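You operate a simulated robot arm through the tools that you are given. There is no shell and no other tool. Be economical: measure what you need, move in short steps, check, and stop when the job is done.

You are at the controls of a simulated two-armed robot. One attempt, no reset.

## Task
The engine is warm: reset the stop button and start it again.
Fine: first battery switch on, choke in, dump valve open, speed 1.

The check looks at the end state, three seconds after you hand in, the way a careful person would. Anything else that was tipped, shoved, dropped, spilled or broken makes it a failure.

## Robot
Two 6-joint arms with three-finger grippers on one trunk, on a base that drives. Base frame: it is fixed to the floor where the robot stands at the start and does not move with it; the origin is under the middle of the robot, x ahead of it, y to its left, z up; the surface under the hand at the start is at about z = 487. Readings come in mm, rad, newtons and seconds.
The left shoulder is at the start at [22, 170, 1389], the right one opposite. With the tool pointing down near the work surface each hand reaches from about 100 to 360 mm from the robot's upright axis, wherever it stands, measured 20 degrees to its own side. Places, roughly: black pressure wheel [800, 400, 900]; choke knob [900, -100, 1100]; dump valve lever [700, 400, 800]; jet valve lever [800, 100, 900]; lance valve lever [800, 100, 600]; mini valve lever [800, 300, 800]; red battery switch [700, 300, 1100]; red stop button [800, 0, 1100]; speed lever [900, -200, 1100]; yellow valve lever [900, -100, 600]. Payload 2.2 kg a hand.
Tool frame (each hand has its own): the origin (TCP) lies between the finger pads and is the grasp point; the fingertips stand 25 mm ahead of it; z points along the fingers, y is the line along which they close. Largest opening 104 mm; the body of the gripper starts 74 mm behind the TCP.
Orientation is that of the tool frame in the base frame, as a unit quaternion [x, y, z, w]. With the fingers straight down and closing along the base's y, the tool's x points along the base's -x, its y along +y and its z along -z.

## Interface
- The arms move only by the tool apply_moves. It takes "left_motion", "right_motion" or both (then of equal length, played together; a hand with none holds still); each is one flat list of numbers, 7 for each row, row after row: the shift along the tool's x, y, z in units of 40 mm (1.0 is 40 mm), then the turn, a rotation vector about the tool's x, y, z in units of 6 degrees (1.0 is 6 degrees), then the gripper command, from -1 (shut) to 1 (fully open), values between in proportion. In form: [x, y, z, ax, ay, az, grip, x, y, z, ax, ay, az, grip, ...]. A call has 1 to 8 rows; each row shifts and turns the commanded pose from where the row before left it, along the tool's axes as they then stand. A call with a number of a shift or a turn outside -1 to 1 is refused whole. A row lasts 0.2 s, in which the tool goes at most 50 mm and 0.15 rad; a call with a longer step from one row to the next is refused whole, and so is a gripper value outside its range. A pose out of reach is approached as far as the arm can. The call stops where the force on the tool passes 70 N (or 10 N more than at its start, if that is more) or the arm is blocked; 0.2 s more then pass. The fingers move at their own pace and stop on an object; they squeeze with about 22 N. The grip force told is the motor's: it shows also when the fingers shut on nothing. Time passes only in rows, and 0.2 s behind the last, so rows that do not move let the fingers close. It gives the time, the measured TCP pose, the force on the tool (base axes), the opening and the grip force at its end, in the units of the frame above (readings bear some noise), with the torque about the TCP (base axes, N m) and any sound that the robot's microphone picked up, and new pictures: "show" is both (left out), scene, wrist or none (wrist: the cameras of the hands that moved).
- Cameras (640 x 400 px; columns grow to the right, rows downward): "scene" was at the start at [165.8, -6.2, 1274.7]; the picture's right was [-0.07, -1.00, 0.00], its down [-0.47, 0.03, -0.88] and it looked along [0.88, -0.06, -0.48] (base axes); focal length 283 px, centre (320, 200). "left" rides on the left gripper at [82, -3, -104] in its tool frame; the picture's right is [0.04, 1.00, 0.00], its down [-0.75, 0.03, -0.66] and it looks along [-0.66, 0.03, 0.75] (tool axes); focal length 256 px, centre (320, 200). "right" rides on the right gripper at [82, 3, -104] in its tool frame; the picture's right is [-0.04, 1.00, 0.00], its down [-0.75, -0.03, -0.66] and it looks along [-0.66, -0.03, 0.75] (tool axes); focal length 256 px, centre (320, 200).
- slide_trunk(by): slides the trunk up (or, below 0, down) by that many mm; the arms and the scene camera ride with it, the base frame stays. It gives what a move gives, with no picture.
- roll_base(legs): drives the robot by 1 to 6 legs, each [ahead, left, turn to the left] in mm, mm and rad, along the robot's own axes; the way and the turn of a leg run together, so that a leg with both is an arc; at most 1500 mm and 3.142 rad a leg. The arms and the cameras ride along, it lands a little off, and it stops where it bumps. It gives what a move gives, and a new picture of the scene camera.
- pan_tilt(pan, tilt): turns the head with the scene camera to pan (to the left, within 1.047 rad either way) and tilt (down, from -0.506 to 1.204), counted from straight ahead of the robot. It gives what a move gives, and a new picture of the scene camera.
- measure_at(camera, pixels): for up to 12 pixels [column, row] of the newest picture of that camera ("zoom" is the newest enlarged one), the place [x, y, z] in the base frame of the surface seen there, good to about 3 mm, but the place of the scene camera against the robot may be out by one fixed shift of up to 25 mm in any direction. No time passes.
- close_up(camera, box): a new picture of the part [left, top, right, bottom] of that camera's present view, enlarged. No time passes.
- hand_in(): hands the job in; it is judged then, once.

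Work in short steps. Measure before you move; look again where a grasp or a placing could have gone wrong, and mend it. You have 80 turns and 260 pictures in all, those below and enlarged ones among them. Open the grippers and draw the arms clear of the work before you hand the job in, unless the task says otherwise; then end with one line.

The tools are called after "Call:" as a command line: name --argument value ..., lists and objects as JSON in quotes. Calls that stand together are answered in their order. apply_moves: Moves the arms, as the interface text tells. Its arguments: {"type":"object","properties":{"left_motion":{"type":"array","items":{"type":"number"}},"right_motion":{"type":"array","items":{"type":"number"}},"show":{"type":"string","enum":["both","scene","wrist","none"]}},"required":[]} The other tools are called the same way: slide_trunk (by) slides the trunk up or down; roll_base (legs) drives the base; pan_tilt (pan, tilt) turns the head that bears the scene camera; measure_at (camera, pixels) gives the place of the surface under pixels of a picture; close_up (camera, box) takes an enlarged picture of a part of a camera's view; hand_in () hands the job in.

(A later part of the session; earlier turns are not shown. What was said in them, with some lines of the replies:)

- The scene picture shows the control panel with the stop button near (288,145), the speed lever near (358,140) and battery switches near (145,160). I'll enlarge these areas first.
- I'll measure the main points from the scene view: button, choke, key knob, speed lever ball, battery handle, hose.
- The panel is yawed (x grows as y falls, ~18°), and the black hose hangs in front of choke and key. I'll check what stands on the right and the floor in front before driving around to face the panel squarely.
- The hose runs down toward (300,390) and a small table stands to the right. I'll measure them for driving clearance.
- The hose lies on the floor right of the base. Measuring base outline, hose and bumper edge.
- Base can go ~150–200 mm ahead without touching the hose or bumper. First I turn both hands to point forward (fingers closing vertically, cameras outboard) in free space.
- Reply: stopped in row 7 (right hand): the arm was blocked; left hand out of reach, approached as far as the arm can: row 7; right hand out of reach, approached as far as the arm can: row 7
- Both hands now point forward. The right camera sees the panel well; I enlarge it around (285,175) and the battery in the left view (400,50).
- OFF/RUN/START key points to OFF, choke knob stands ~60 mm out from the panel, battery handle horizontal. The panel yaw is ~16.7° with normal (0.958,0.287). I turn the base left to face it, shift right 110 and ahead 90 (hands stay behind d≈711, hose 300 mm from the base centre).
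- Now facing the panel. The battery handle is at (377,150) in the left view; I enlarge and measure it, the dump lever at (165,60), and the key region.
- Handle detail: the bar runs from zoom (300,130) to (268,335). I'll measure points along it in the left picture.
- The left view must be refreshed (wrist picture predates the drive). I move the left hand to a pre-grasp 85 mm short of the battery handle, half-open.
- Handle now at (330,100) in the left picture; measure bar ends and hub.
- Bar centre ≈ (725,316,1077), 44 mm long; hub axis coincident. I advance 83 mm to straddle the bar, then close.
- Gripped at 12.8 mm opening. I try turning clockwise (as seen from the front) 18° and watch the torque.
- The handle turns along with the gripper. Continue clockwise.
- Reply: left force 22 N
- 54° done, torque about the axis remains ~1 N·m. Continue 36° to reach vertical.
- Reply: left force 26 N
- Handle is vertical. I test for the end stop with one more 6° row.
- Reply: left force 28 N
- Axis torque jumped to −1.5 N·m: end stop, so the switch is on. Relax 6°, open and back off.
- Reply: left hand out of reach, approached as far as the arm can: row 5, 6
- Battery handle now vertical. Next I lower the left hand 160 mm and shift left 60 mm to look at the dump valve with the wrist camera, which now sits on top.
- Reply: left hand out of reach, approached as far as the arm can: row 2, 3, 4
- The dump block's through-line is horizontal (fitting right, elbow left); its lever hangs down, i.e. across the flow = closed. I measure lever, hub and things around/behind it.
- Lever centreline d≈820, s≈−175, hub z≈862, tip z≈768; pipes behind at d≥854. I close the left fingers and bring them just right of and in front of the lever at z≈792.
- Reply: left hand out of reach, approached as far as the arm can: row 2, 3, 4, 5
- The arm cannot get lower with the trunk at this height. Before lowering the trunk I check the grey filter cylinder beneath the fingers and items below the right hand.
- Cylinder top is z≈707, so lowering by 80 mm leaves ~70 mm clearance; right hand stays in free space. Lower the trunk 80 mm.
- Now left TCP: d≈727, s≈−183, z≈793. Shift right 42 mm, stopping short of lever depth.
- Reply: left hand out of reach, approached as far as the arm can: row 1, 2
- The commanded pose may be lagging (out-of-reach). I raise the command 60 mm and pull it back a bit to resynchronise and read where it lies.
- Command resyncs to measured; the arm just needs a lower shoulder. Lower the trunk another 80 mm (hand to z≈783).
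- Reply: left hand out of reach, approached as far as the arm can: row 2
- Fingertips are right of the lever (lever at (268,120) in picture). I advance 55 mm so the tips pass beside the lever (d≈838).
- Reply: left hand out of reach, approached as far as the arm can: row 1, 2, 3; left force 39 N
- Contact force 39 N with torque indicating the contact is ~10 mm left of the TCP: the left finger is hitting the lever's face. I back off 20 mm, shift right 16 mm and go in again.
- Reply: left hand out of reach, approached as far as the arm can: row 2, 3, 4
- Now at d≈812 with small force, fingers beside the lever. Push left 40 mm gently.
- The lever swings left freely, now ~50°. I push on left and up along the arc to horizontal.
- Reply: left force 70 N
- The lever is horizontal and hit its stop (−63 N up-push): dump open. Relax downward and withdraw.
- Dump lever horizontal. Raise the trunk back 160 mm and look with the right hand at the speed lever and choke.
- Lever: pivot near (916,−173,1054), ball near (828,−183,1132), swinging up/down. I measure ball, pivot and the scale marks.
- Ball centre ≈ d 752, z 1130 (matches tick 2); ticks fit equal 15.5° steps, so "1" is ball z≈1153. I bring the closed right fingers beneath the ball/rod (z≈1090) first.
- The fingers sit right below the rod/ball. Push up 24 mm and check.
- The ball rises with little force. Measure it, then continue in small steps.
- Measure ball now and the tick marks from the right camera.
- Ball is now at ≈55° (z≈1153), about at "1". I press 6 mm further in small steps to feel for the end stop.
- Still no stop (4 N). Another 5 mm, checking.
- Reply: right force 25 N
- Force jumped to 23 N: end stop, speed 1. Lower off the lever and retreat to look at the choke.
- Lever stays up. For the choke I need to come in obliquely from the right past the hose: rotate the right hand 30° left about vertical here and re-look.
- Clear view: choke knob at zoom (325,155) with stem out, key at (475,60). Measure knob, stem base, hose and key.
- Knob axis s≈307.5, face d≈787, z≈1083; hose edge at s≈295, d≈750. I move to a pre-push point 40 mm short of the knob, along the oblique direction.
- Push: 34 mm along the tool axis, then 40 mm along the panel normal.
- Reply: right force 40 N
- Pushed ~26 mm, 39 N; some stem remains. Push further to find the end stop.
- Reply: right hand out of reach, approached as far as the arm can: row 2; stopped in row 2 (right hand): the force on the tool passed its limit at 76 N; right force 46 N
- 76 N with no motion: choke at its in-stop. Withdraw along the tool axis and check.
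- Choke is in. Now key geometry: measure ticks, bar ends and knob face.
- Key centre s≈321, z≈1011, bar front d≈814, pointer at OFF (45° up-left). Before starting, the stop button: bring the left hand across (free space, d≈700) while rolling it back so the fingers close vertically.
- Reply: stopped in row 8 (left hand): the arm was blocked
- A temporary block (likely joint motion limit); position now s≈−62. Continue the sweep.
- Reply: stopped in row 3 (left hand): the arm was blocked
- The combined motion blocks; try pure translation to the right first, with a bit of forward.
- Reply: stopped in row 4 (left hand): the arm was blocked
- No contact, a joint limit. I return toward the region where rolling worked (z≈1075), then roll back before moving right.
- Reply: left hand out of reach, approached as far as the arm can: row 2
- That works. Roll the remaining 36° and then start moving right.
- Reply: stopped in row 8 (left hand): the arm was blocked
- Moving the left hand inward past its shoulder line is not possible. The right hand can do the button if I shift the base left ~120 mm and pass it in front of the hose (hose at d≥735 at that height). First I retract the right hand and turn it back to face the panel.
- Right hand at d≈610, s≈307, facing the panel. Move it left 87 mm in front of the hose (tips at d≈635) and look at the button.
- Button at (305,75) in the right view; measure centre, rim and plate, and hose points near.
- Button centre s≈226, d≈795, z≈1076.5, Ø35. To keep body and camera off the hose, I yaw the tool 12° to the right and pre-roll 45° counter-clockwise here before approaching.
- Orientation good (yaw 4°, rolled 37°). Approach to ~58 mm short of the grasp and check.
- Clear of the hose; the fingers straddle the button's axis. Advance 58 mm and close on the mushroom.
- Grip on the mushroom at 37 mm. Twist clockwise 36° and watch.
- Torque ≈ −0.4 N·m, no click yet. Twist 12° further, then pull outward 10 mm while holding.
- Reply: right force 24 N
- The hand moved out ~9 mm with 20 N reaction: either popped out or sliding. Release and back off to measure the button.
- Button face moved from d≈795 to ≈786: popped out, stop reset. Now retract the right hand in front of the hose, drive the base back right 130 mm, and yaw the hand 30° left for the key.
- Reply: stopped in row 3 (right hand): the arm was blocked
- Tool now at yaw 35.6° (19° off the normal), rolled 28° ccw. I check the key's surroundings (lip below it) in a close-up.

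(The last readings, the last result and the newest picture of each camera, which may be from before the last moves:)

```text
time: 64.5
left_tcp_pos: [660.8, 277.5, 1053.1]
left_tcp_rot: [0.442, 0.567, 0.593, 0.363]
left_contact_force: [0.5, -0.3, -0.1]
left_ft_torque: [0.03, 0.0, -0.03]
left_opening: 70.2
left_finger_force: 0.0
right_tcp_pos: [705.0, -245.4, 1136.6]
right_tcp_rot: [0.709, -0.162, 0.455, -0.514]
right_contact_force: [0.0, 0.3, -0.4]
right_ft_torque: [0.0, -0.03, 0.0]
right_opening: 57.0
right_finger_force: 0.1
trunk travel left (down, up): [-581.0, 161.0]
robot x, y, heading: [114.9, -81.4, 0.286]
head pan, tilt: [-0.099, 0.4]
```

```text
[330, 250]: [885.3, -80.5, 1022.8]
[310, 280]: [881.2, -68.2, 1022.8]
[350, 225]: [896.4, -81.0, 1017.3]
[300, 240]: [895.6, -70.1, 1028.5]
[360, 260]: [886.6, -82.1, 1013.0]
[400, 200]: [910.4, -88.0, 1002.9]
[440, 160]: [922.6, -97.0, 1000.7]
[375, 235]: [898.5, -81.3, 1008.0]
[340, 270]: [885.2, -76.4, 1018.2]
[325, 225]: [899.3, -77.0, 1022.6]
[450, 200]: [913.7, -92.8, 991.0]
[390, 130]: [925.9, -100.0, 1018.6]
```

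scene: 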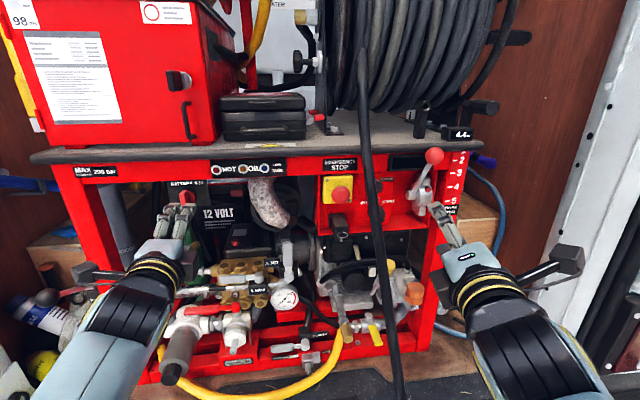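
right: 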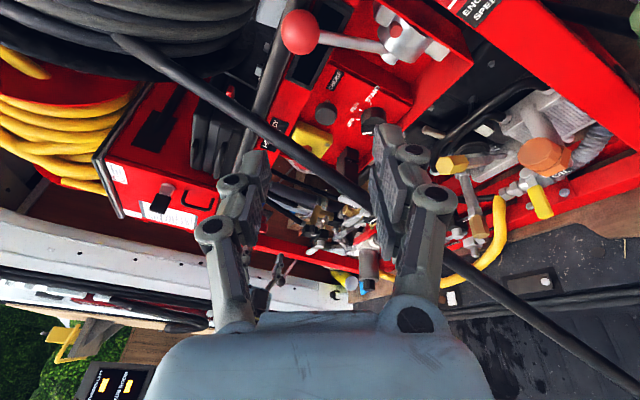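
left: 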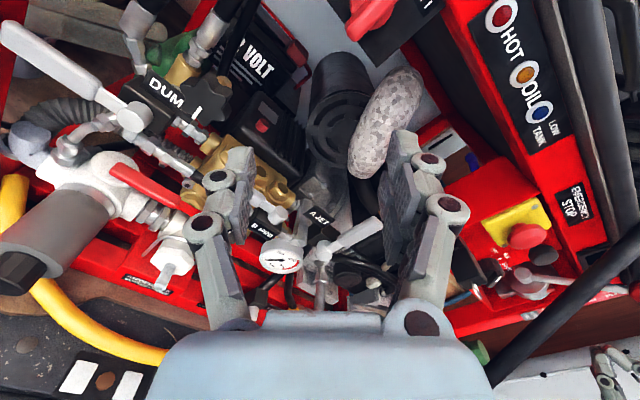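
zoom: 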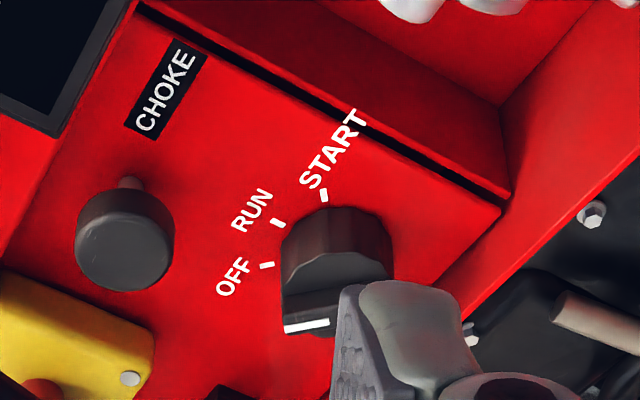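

Key and ticks clear; a bottom flange limits the depth so I'll grip the bar ends with tips at d≈826. Move to a pre-grasp 60 mm short, then roll 6° more.

Call:
apply_moves --right_motion '[-0.36, 0.33, 0.7, 0, 0, 0, -0.1, -0.36, 0.33, 0.7, 0, 0, 0, -0.1, -0.36, 0.33, 0.7, 0, 0, 0, -0.1, -0.36, 0.33, 0.7, 0, 0, 0, -0.1, -0.36, 0.33, 0.7, 0, 0, 0, -0.1, -0.36, 0.33, 0.7, 0, 0, 0, -0.1, 0, 0, 0, 0, 0, -1, -0.1]' --show "both"

Call:
close_up --camera "right" --box '[220, 30, 440, 170]'

```text
time: 66.1
left_tcp_pos: [659.8, 277.9, 1053.2]
left_tcp_rot: [0.441, 0.567, 0.593, 0.363]
left_contact_force: [0.3, 0.1, -0.7]
left_ft_torque: [-0.02, 0.0, 0.0]
left_opening: 70.4
left_finger_force: 0.1
right_tcp_pos: [786.2, -114.9, 1086.9]
right_tcp_rot: [0.719, -0.128, 0.479, -0.487]
right_contact_force: [-0.9, -0.5, 1.0]
right_ft_torque: [-0.02, 0.0, -0.01]
right_opening: 46.7
right_finger_force: 0.2
right hand out of reach, approached as far as the arm can: row 4, 5, 6, 7
trunk travel left (down, up): [-581.0, 161.0]
robot x, y, heading: [115.1, -84.4, 0.288]
head pan, tilt: [-0.099, 0.4]
```

scene: 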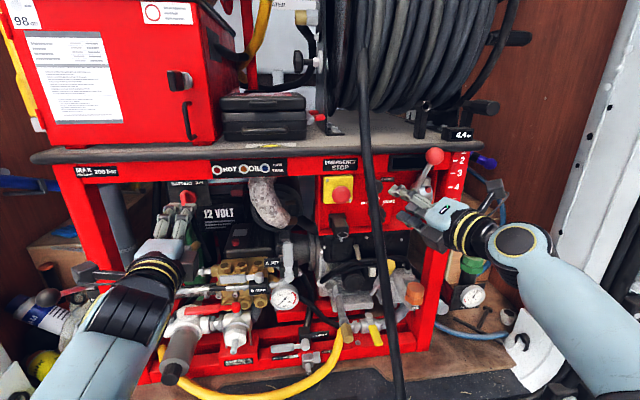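
right: 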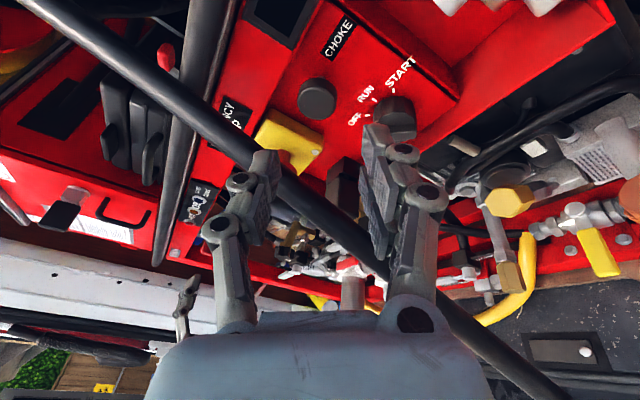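

```text
2.86 times, centred on (330, 100) of right
```

zoom: 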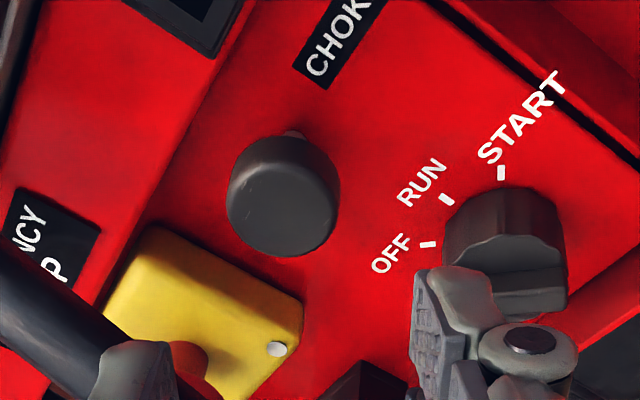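

Reach-limited in height (z 1087). Back off 40 mm, lower the trunk 80 mm, then continue.

Call:
apply_moves --right_motion '[0.2, 0, -0.5, 0, 0, 0, -0.1, 0.2, 0, -0.5, 0, 0, 0, -0.1]' --show "none"

Call:
slide_trunk --by -80

```text
time: 66.7
left_tcp_pos: [660.6, 278.0, 1052.6]
left_tcp_rot: [0.44, 0.567, 0.593, 0.364]
left_contact_force: [0.4, 0.1, 0.5]
left_ft_torque: [0.0, 0.0, 0.02]
left_opening: 70.4
left_finger_force: 0.1
right_tcp_pos: [761.7, -146.7, 1096.1]
right_tcp_rot: [0.716, -0.125, 0.481, -0.49]
right_contact_force: [0.3, 0.9, -0.4]
right_ft_torque: [-0.03, 0.01, 0.01]
right_opening: 47.0
right_finger_force: 0.1
trunk travel left (down, up): [-581.0, 161.0]
robot x, y, heading: [120.4, -81.8, 0.284]
head pan, tilt: [-0.099, 0.4]
```

```text
time: 67.9
left_tcp_pos: [661.0, 278.7, 971.8]
left_tcp_rot: [0.441, 0.567, 0.594, 0.362]
left_contact_force: [0.0, 0.4, 0.8]
left_ft_torque: [-0.01, 0.02, 0.01]
left_opening: 70.3
left_finger_force: 0.0
right_tcp_pos: [762.1, -148.4, 1018.0]
right_tcp_rot: [0.716, -0.126, 0.481, -0.489]
right_contact_force: [-0.5, -0.3, 0.2]
right_ft_torque: [-0.01, -0.01, -0.01]
right_opening: 47.0
right_finger_force: 0.1
trunk travel left (down, up): [-501.0, 241.0]
robot x, y, heading: [116.9, -79.7, 0.286]
head pan, tilt: [-0.099, 0.4]
```

Now at z≈1018. Advance 84 mm along the tool to 35 mm short of the grasp and look.

Call:
apply_moves --right_motion '[0.06, 0.02, 0.7, 0, 0, 0, -0.1, 0.06, 0.02, 0.7, 0, 0, 0, -0.1, 0.06, 0.02, 0.7, 0, 0, 0, -0.1]' --show "both"

Call:
close_up --camera "right" --box '[220, 30, 440, 170]'

Call:
close_up --camera "scene" --box '[340, 100, 460, 180]'

```text
time: 68.7
left_tcp_pos: [661.4, 279.1, 972.4]
left_tcp_rot: [0.442, 0.566, 0.594, 0.363]
left_contact_force: [0.4, -0.1, 0.6]
left_ft_torque: [0.0, 0.03, 0.02]
left_opening: 69.8
left_finger_force: 0.1
right_tcp_pos: [828.3, -105.2, 1023.9]
right_tcp_rot: [0.719, -0.128, 0.479, -0.487]
right_contact_force: [0.3, -0.5, -0.7]
right_ft_torque: [0.0, -0.04, 0.0]
right_opening: 46.7
right_finger_force: 0.1
right hand out of reach, approached as far as the arm can: row 3
trunk travel left (down, up): [-501.0, 241.0]
robot x, y, heading: [117.2, -78.2, 0.286]
head pan, tilt: [-0.099, 0.4]
```

scene: 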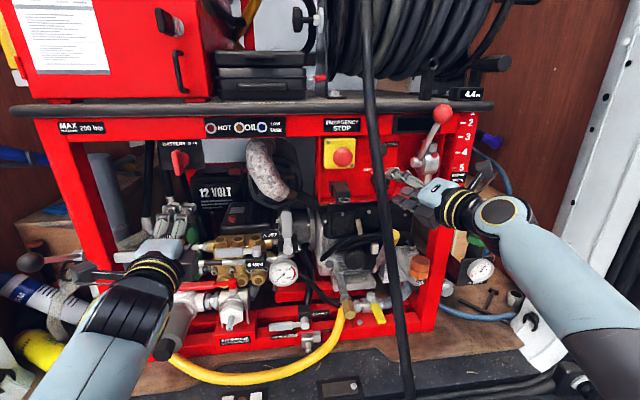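
right: 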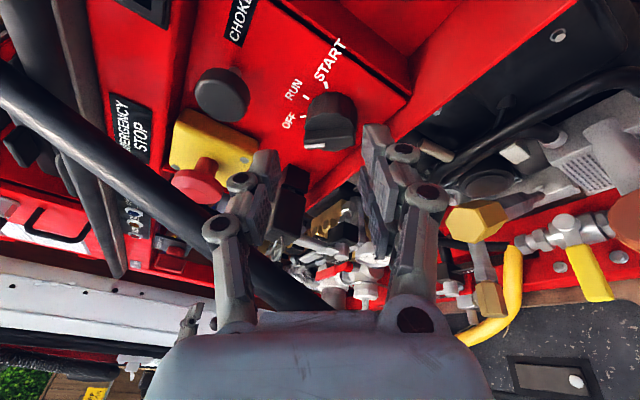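

```text
2.86 times, centred on (330, 100) of right
```

zoom: 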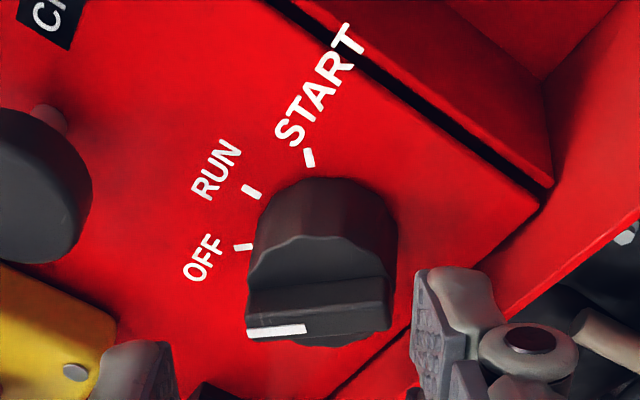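

```text
5.00 times, centred on (400, 140) of scene
```

zoom: 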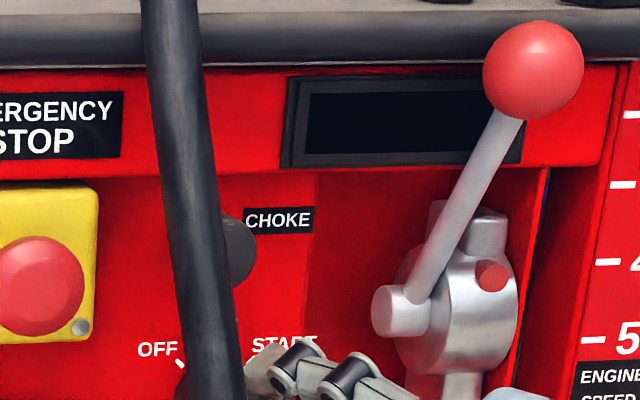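

The bar lies along the closing direction – good. Still slightly reach-limited; back off 20 mm, lower the trunk 50 mm, then raise the hand to align.

Call:
apply_moves --right_motion '[0.2, -0.4, -0.5, 0, 0, 0, -0.1]' --show "none"

Call:
slide_trunk --by -50

```text
time: 69.1
left_tcp_pos: [661.6, 279.0, 973.1]
left_tcp_rot: [0.441, 0.567, 0.594, 0.362]
left_contact_force: [-0.1, 0.2, 1.4]
left_ft_torque: [0.0, 0.01, 0.02]
left_opening: 70.3
left_finger_force: 0.0
right_tcp_pos: [809.5, -115.0, 1045.4]
right_tcp_rot: [0.716, -0.126, 0.482, -0.489]
right_contact_force: [-0.5, -0.5, 0.7]
right_ft_torque: [-0.01, -0.03, 0.03]
right_opening: 46.5
right_finger_force: 0.2
trunk travel left (down, up): [-501.0, 241.0]
robot x, y, heading: [116.2, -80.1, 0.287]
head pan, tilt: [-0.099, 0.4]
```

```text
time: 70.0
left_tcp_pos: [660.0, 279.4, 920.2]
left_tcp_rot: [0.442, 0.567, 0.594, 0.362]
left_contact_force: [-0.2, -1.1, -0.1]
left_ft_torque: [0.0, -0.01, 0.01]
left_opening: 70.2
left_finger_force: 0.0
right_tcp_pos: [810.4, -113.4, 996.0]
right_tcp_rot: [0.716, -0.126, 0.481, -0.49]
right_contact_force: [0.5, -0.4, -0.6]
right_ft_torque: [-0.02, -0.04, -0.02]
right_opening: 46.6
right_finger_force: 0.1
trunk travel left (down, up): [-451.0, 291.0]
robot x, y, heading: [114.9, -81.2, 0.287]
head pan, tilt: [-0.099, 0.4]
```

Align laterally/up and approach to 30 mm short.

Call:
apply_moves --right_motion '[0.45, -0.31, 0.3, 0, 0, 0, -0.1, 0, 0, 0.4, 0, 0, 0, -0.1]' --show "wrist"

Call:
close_up --camera "right" --box '[220, 60, 440, 200]'

Call:
measure_at --camera "zoom" --pixels '[[245, 290], [390, 290], [320, 290], [320, 240], [250, 240], [390, 220], [420, 320], [330, 370], [440, 300]]'

```text
time: 70.6
left_tcp_pos: [662.0, 279.4, 922.0]
left_tcp_rot: [0.442, 0.567, 0.594, 0.361]
left_contact_force: [-0.4, -0.3, 0.4]
left_ft_torque: [0.0, 0.02, -0.02]
left_opening: 70.0
left_finger_force: 0.1
right_tcp_pos: [839.2, -102.6, 1013.6]
right_tcp_rot: [0.717, -0.126, 0.481, -0.489]
right_contact_force: [-0.1, 0.0, 0.1]
right_ft_torque: [-0.03, 0.0, 0.0]
right_opening: 47.2
right_finger_force: 0.1
trunk travel left (down, up): [-451.0, 291.0]
robot x, y, heading: [116.2, -83.9, 0.291]
head pan, tilt: [-0.099, 0.4]
```

right: 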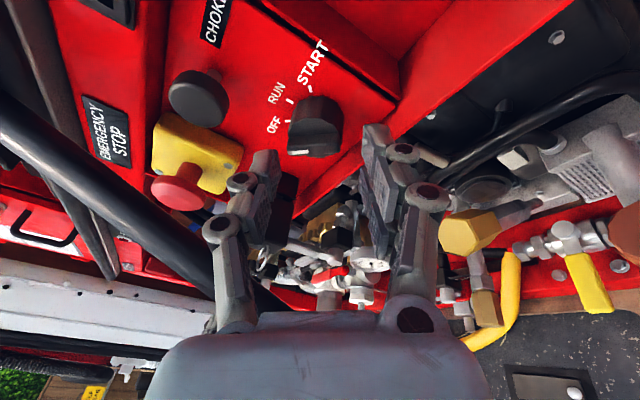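

```text
2.86 times, centred on (330, 130) of right
```

zoom: 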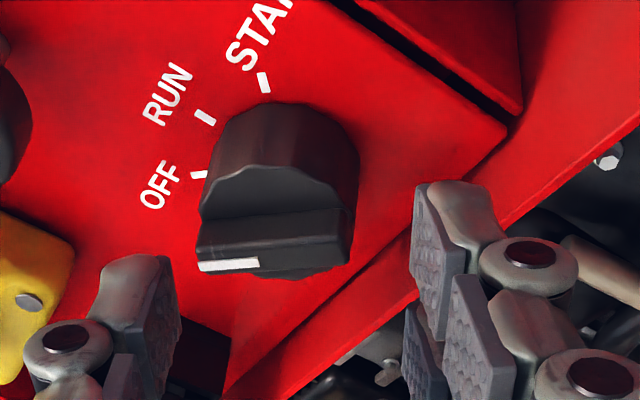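

```text
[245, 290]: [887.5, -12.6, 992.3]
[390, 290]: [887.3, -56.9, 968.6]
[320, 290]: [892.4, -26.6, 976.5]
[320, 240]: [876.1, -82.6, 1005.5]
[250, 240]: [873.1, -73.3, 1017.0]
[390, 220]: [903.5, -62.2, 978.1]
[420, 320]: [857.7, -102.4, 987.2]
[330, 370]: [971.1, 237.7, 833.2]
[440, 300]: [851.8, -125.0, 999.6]
```

Flange is at z≈968–977, leaving room. Advance 37 mm and close on the key.

Call:
apply_moves --right_motion '[0, 0, 0.47, 0, 0, 0, -0.1, 0, 0, 0.47, 0, 0, 0, -0.1, 0, 0, 0, 0, 0, 0, -1, 0, 0, 0, 0, 0, 0, -1]' --show "wrist"

Call:
close_up --camera "right" --box '[220, 60, 440, 200]'

```text
time: 71.6
left_tcp_pos: [658.8, 279.0, 923.5]
left_tcp_rot: [0.441, 0.565, 0.596, 0.363]
left_contact_force: [0.5, -0.1, 0.6]
left_ft_torque: [-0.01, 0.0, 0.03]
left_opening: 70.1
left_finger_force: 0.0
right_tcp_pos: [867.3, -81.5, 1014.4]
right_tcp_rot: [0.715, -0.124, 0.483, -0.491]
right_contact_force: [-8.5, -0.8, 13.0]
right_ft_torque: [0.04, 0.18, 0.12]
right_opening: 37.0
right_finger_force: 45.2
trunk travel left (down, up): [-451.0, 291.0]
robot x, y, heading: [117.0, -83.3, 0.292]
head pan, tilt: [-0.099, 0.4]
```

right: 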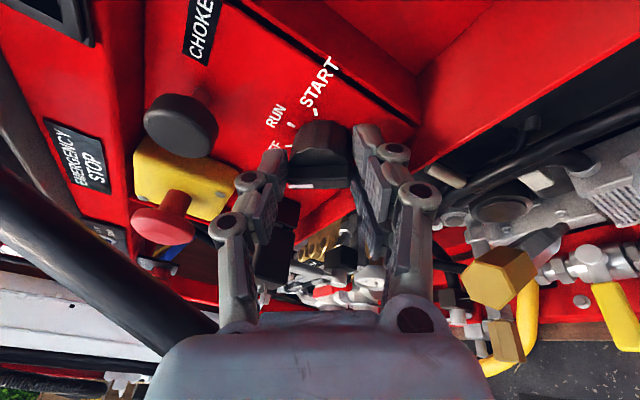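

```text
2.86 times, centred on (330, 130) of right
```

zoom: 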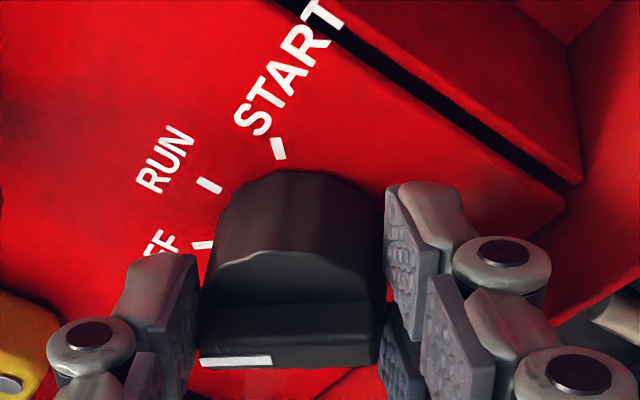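

Key gripped (37 mm). Turn clockwise 24° and check that the key follows.

Call:
apply_moves --right_motion '[0, 0, 0, 0, 0, 1, -1, 0, 0, 0, 0, 0, 1, -1, 0, 0, 0, 0, 0, 1, -1, 0, 0, 0, 0, 0, 1, -1]' --show "wrist"

Call:
close_up --camera "right" --box '[220, 60, 440, 200]'

```text
time: 72.6
left_tcp_pos: [659.6, 279.5, 922.9]
left_tcp_rot: [0.441, 0.566, 0.595, 0.362]
left_contact_force: [0.9, -0.8, 0.4]
left_ft_torque: [0.03, 0.01, -0.04]
left_opening: 70.2
left_finger_force: 0.1
right_tcp_pos: [869.7, -82.4, 1014.8]
right_tcp_rot: [0.674, -0.27, 0.369, -0.58]
right_contact_force: [-2.0, 2.1, 13.3]
right_ft_torque: [0.41, -0.84, 0.29]
right_opening: 36.6
right_finger_force: 44.7
trunk travel left (down, up): [-451.0, 291.0]
robot x, y, heading: [117.8, -83.4, 0.285]
head pan, tilt: [-0.099, 0.4]
```

right: 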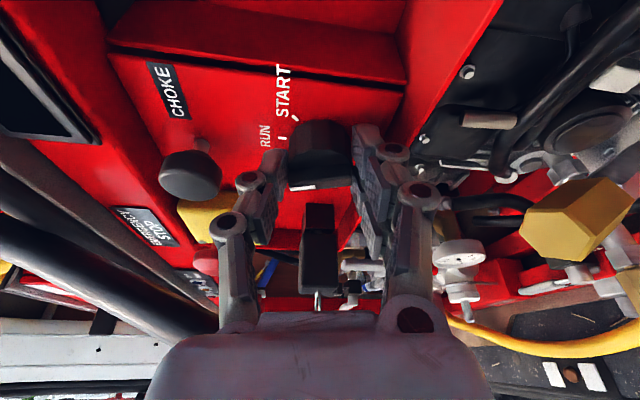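

```text
2.86 times, centred on (330, 130) of right
```

zoom: 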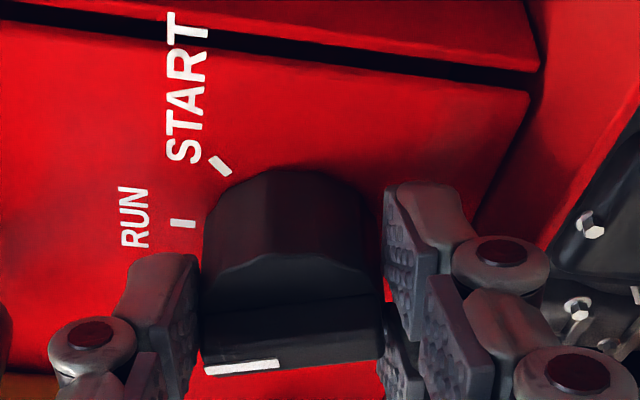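

Key follows. Continue 24° (past RUN).

Call:
apply_moves --right_motion '[0, 0, 0, 0, 0, 1, -1, 0, 0, 0, 0, 0, 1, -1, 0, 0, 0, 0, 0, 1, -1, 0, 0, 0, 0, 0, 1, -1]' --show "wrist"

Call:
close_up --camera "right" --box '[220, 60, 440, 200]'

```text
time: 73.6
left_tcp_pos: [659.7, 279.1, 921.9]
left_tcp_rot: [0.441, 0.565, 0.595, 0.363]
left_contact_force: [0.0, -1.2, -0.2]
left_ft_torque: [-0.01, 0.04, 0.0]
left_opening: 70.2
left_finger_force: 0.0
right_tcp_pos: [867.8, -80.8, 1012.6]
right_tcp_rot: [-0.603, 0.407, -0.24, 0.643]
right_contact_force: [-6.5, 1.2, 7.8]
right_ft_torque: [0.42, -1.17, 0.57]
right_opening: 37.7
right_finger_force: 45.1
trunk travel left (down, up): [-451.0, 291.0]
robot x, y, heading: [115.6, -82.4, 0.291]
head pan, tilt: [-0.099, 0.4]
```

right: 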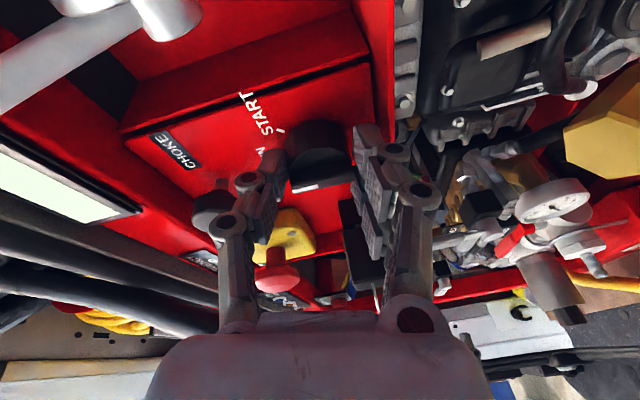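

```text
2.86 times, centred on (330, 130) of right
```

zoom: 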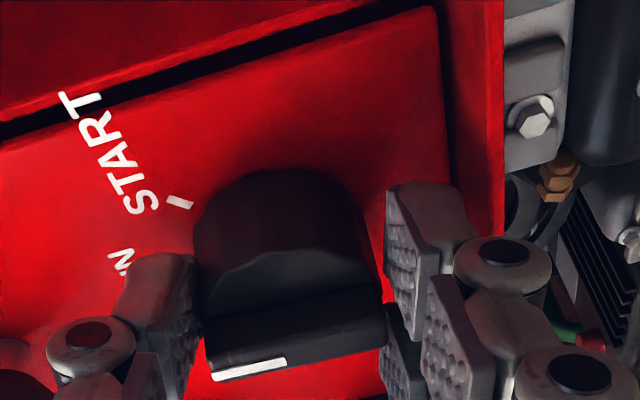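

The display lit up (RUN). Continue toward START another 30°.

Call:
apply_moves --right_motion '[0, 0, 0, 0, 0, 1, -1, 0, 0, 0, 0, 0, 1, -1, 0, 0, 0, 0, 0, 1, -1, 0, 0, 0, 0, 0, 1, -1, 0, 0, 0, 0, 0, 1, -1]' --show "wrist"

Call:
close_up --camera "right" --box '[220, 60, 440, 200]'

```text
time: 74.8
left_tcp_pos: [660.1, 278.5, 921.2]
left_tcp_rot: [0.441, 0.566, 0.595, 0.362]
left_contact_force: [0.1, 0.6, 0.7]
left_ft_torque: [0.01, 0.02, -0.04]
left_opening: 70.3
left_finger_force: 0.0
right_tcp_pos: [867.1, -82.4, 1010.9]
right_tcp_rot: [-0.478, 0.55, -0.064, 0.682]
right_contact_force: [-16.7, 2.1, -8.9]
right_ft_torque: [0.23, -1.12, 0.53]
right_opening: 39.3
right_finger_force: 44.6
trunk travel left (down, up): [-451.0, 291.0]
robot x, y, heading: [117.9, -81.8, 0.287]
head pan, tilt: [-0.099, 0.4]
```

right: 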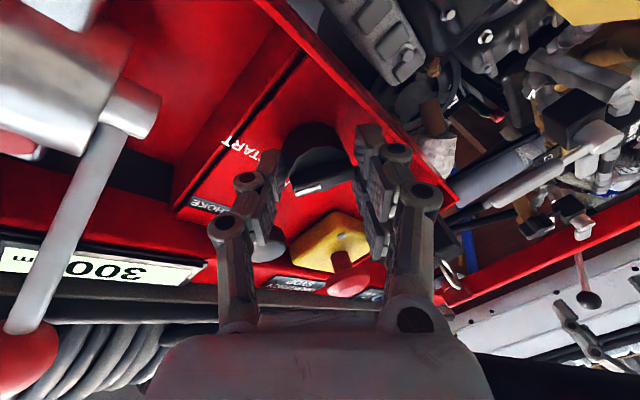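

```text
2.86 times, centred on (330, 130) of right
```

zoom: 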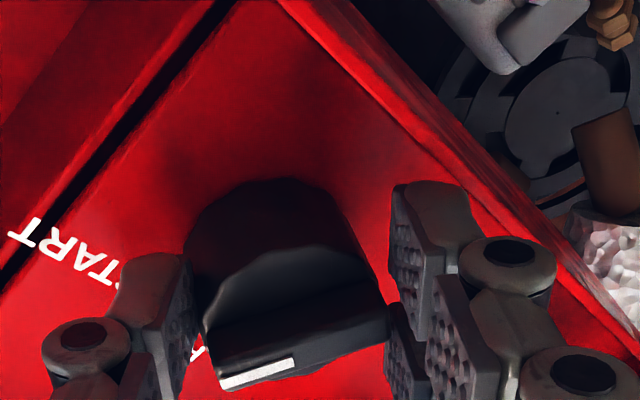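

The display shows an rpm figure (starter cranking). Turn 6° more, hold ~1 s and read the display.

Call:
apply_moves --right_motion '[0, 0, 0, 0, 0, 1, -1, 0, 0, 0, 0, 0, 0, -1, 0, 0, 0, 0, 0, 0, -1, 0, 0, 0, 0, 0, 0, -1, 0, 0, 0, 0, 0, 0, -1]' --show "both"

Call:
close_up --camera "scene" --box '[350, 60, 490, 150]'

```text
time: 76.0
left_tcp_pos: [659.8, 281.2, 921.6]
left_tcp_rot: [0.442, 0.566, 0.594, 0.362]
left_contact_force: [0.0, 0.8, -0.8]
left_ft_torque: [-0.05, 0.01, -0.02]
left_opening: 70.0
left_finger_force: 0.1
right_tcp_pos: [867.8, -81.0, 1010.9]
right_tcp_rot: [-0.45, 0.573, -0.028, 0.684]
right_contact_force: [-24.3, 2.9, -20.6]
right_ft_torque: [-0.3, 0.23, -0.56]
right_opening: 39.6
right_finger_force: 44.7
trunk travel left (down, up): [-451.0, 291.0]
robot x, y, heading: [115.9, -78.3, 0.285]
head pan, tilt: [-0.099, 0.4]
```

scene: 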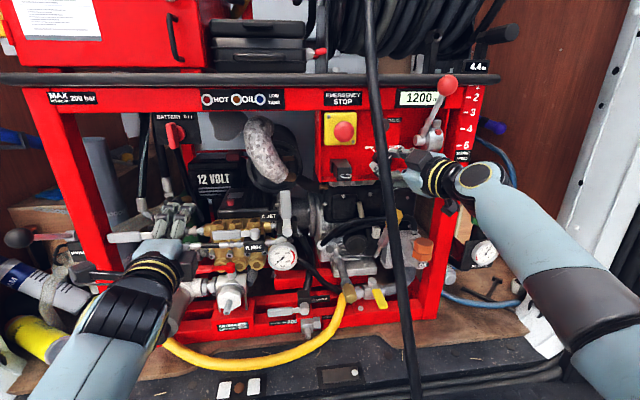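
right: 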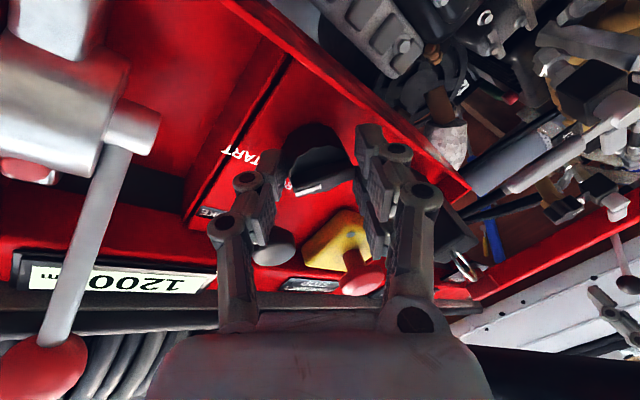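

```text
4.44 times, centred on (420, 105) of scene
```

zoom: 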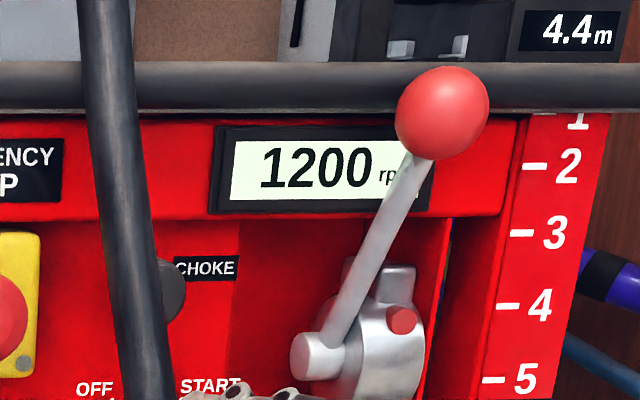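

Engine runs at 1200 rpm. I turn the key back ~39° to RUN while holding, and check before releasing.

Call:
apply_moves --right_motion '[0, 0, 0, 0, 0, -1, -1, 0, 0, 0, 0, 0, -1, -1, 0, 0, 0, 0, 0, -1, -1, 0, 0, 0, 0, 0, -1, -1, 0, 0, 0, 0, 0, -1, -1, 0, 0, 0, 0, 0, -1, -1]' --show "wrist"

Call:
close_up --camera "right" --box '[220, 60, 440, 200]'

```text
time: 77.4
left_tcp_pos: [660.4, 279.9, 921.8]
left_tcp_rot: [0.442, 0.566, 0.594, 0.362]
left_contact_force: [-0.4, 1.6, 0.8]
left_ft_torque: [-0.02, 0.01, 0.04]
left_opening: 70.1
left_finger_force: 0.1
right_tcp_pos: [868.5, -81.7, 1012.1]
right_tcp_rot: [-0.604, 0.405, -0.241, 0.643]
right_contact_force: [-15.0, 3.6, -15.5]
right_ft_torque: [-0.23, 0.15, -0.3]
right_opening: 37.4
right_finger_force: 45.1
trunk travel left (down, up): [-451.0, 291.0]
robot x, y, heading: [113.5, -79.9, 0.287]
head pan, tilt: [-0.099, 0.4]
```

right: 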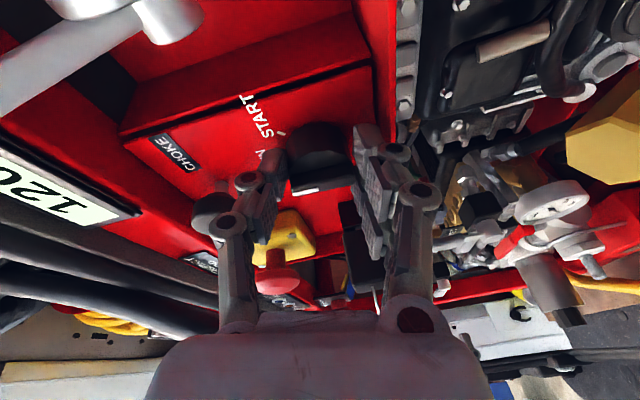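

```text
2.86 times, centred on (330, 130) of right
```

zoom: 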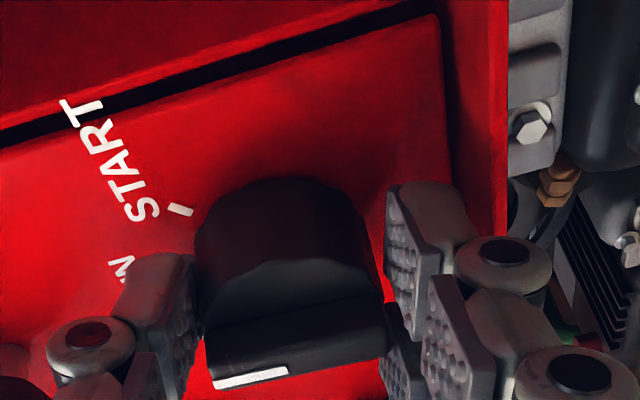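

Key is near RUN. Open to release and retreat along the tool axis.

Call:
apply_moves --right_motion '[0, 0, 0, 0, 0, 0, 0, 0, 0, 0, 0, 0, 0, 0, 0, 0, -0.5, 0, 0, 0, 0, 0, 0, -0.8, 0, 0, 0, 0, 0.2, 0, -0.9, 0, 0, 0, 0]' --show "both"

Call:
close_up --camera "right" --box '[220, 30, 440, 170]'

Call:
close_up --camera "scene" --box '[310, 60, 490, 180]'

```text
time: 78.6
left_tcp_pos: [660.4, 279.2, 922.0]
left_tcp_rot: [0.441, 0.566, 0.595, 0.362]
left_contact_force: [0.2, 0.0, 0.6]
left_ft_torque: [-0.02, 0.02, 0.02]
left_opening: 70.1
left_finger_force: 0.1
right_tcp_pos: [800.6, -139.8, 1014.9]
right_tcp_rot: [-0.603, 0.406, -0.24, 0.644]
right_contact_force: [-0.8, 0.0, 0.1]
right_ft_torque: [0.01, -0.01, -0.01]
right_opening: 51.9
right_finger_force: 0.1
trunk travel left (down, up): [-451.0, 291.0]
robot x, y, heading: [118.2, -83.9, 0.294]
head pan, tilt: [-0.099, 0.4]
```

scene: 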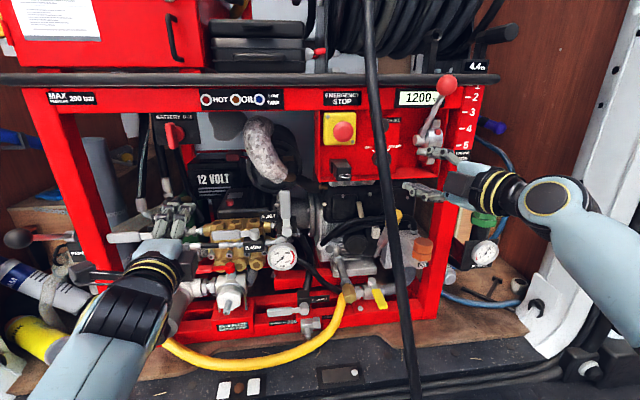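
right: 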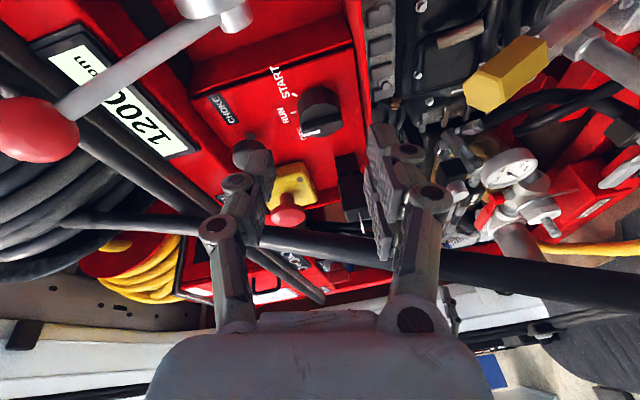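

```text
2.86 times, centred on (330, 100) of right
```

zoom: 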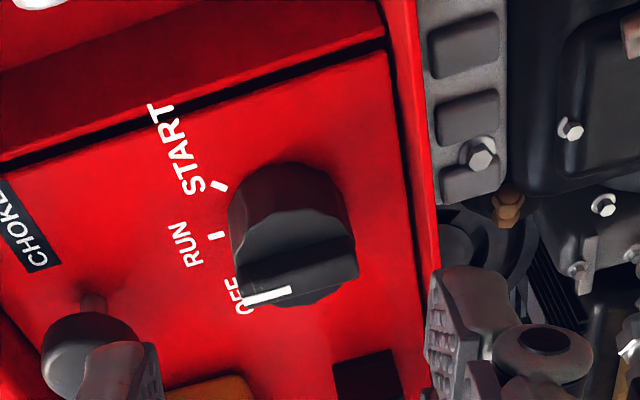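

```text
3.33 times, centred on (400, 120) of scene
5 turns are left
```

zoom: 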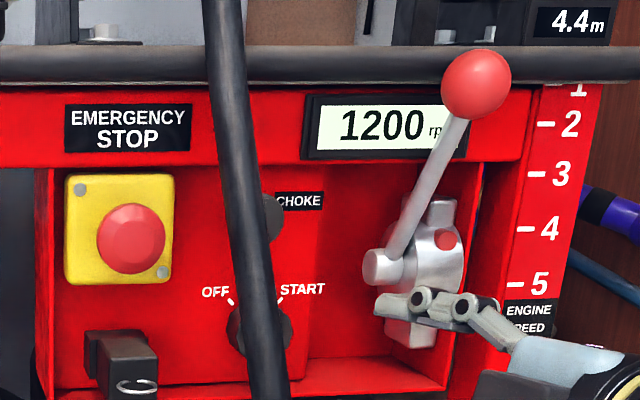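

Engine steady at 1200 rpm, key released at RUN, lever at 1, stop out. Now draw clear: retract the right hand, then roll the base back 120 mm.

Call:
apply_moves --right_motion '[0.4, 0, -0.8, 0, 0, 0, 1, 0.4, 0, -0.8, 0, 0, 0, 1]' --left_motion '[0, 0, 0, 0, 0, 0, 1, 0, 0, 0, 0, 0, 0, 1]' --show "none"

Call:
roll_base --legs '[[-120, 0, 0]]'

Call:
close_up --camera "scene" --box '[100, 60, 500, 310]'

Call:
close_up --camera "right" --box '[200, 30, 420, 170]'

```text
time: 79.2
left_tcp_pos: [659.9, 278.7, 921.1]
left_tcp_rot: [0.441, 0.566, 0.595, 0.362]
left_contact_force: [-0.4, -0.2, -0.5]
left_ft_torque: [0.01, 0.0, 0.0]
left_opening: 103.7
left_finger_force: 0.2
right_tcp_pos: [768.6, -203.2, 1012.8]
right_tcp_rot: [-0.603, 0.406, -0.24, 0.643]
right_contact_force: [-0.3, -0.4, 0.4]
right_ft_torque: [0.01, 0.03, 0.01]
right_opening: 104.0
right_finger_force: 0.0
trunk travel left (down, up): [-451.0, 291.0]
robot x, y, heading: [112.3, -81.8, 0.291]
head pan, tilt: [-0.099, 0.4]
```

```text
time: 80.5
left_tcp_pos: [542.5, 245.5, 922.7]
left_tcp_rot: [0.441, 0.565, 0.595, 0.363]
left_contact_force: [-1.5, 0.2, 0.8]
left_ft_torque: [-0.02, 0.0, 0.0]
left_opening: 104.0
left_finger_force: 0.1
right_tcp_pos: [652.4, -237.2, 1012.4]
right_tcp_rot: [-0.603, 0.406, -0.24, 0.643]
right_contact_force: [-0.5, -0.6, -0.7]
right_ft_torque: [-0.03, 0.02, -0.03]
right_opening: 104.0
right_finger_force: 0.1
trunk travel left (down, up): [-451.0, 291.0]
robot x, y, heading: [-3.5, -115.8, 0.284]
head pan, tilt: [-0.099, 0.4]
```

scene: 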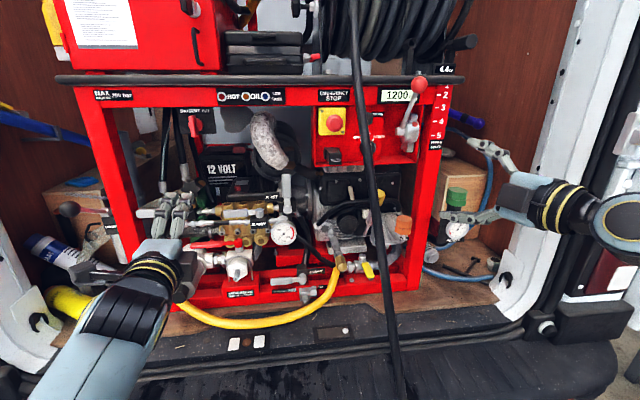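

```text
1.60 times, centred on (300, 185) of scene
```

zoom: 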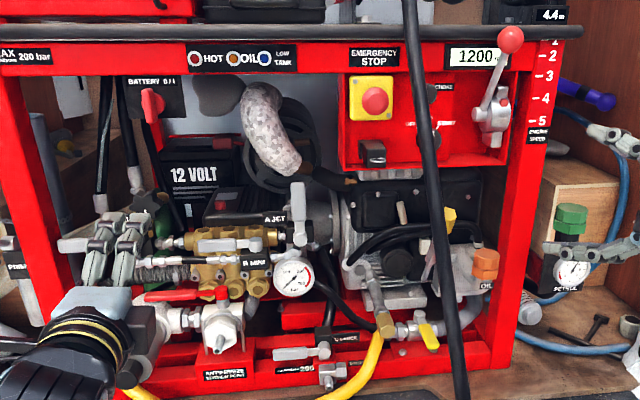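

```text
2.86 times, centred on (310, 100) of right
4 turns are left
```

zoom: 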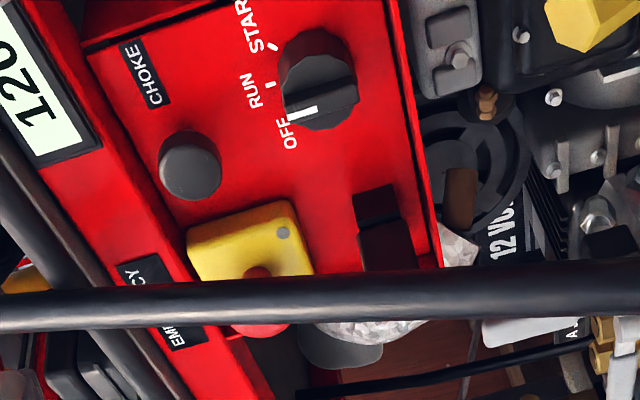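

The engine runs at 1200 rpm with the key at RUN. Choke is in, stop is out, speed is at 1, dump is open and battery is on. The arms are clear with grippers open, so I hand in.

Call:
hand_in

```text
The job is handed in.
```

The stop button is reset and the engine is running at 1200 rpm, with the first battery switch on, choke in, dump valve open and speed lever at 1; both arms are clear and the grippers are open.
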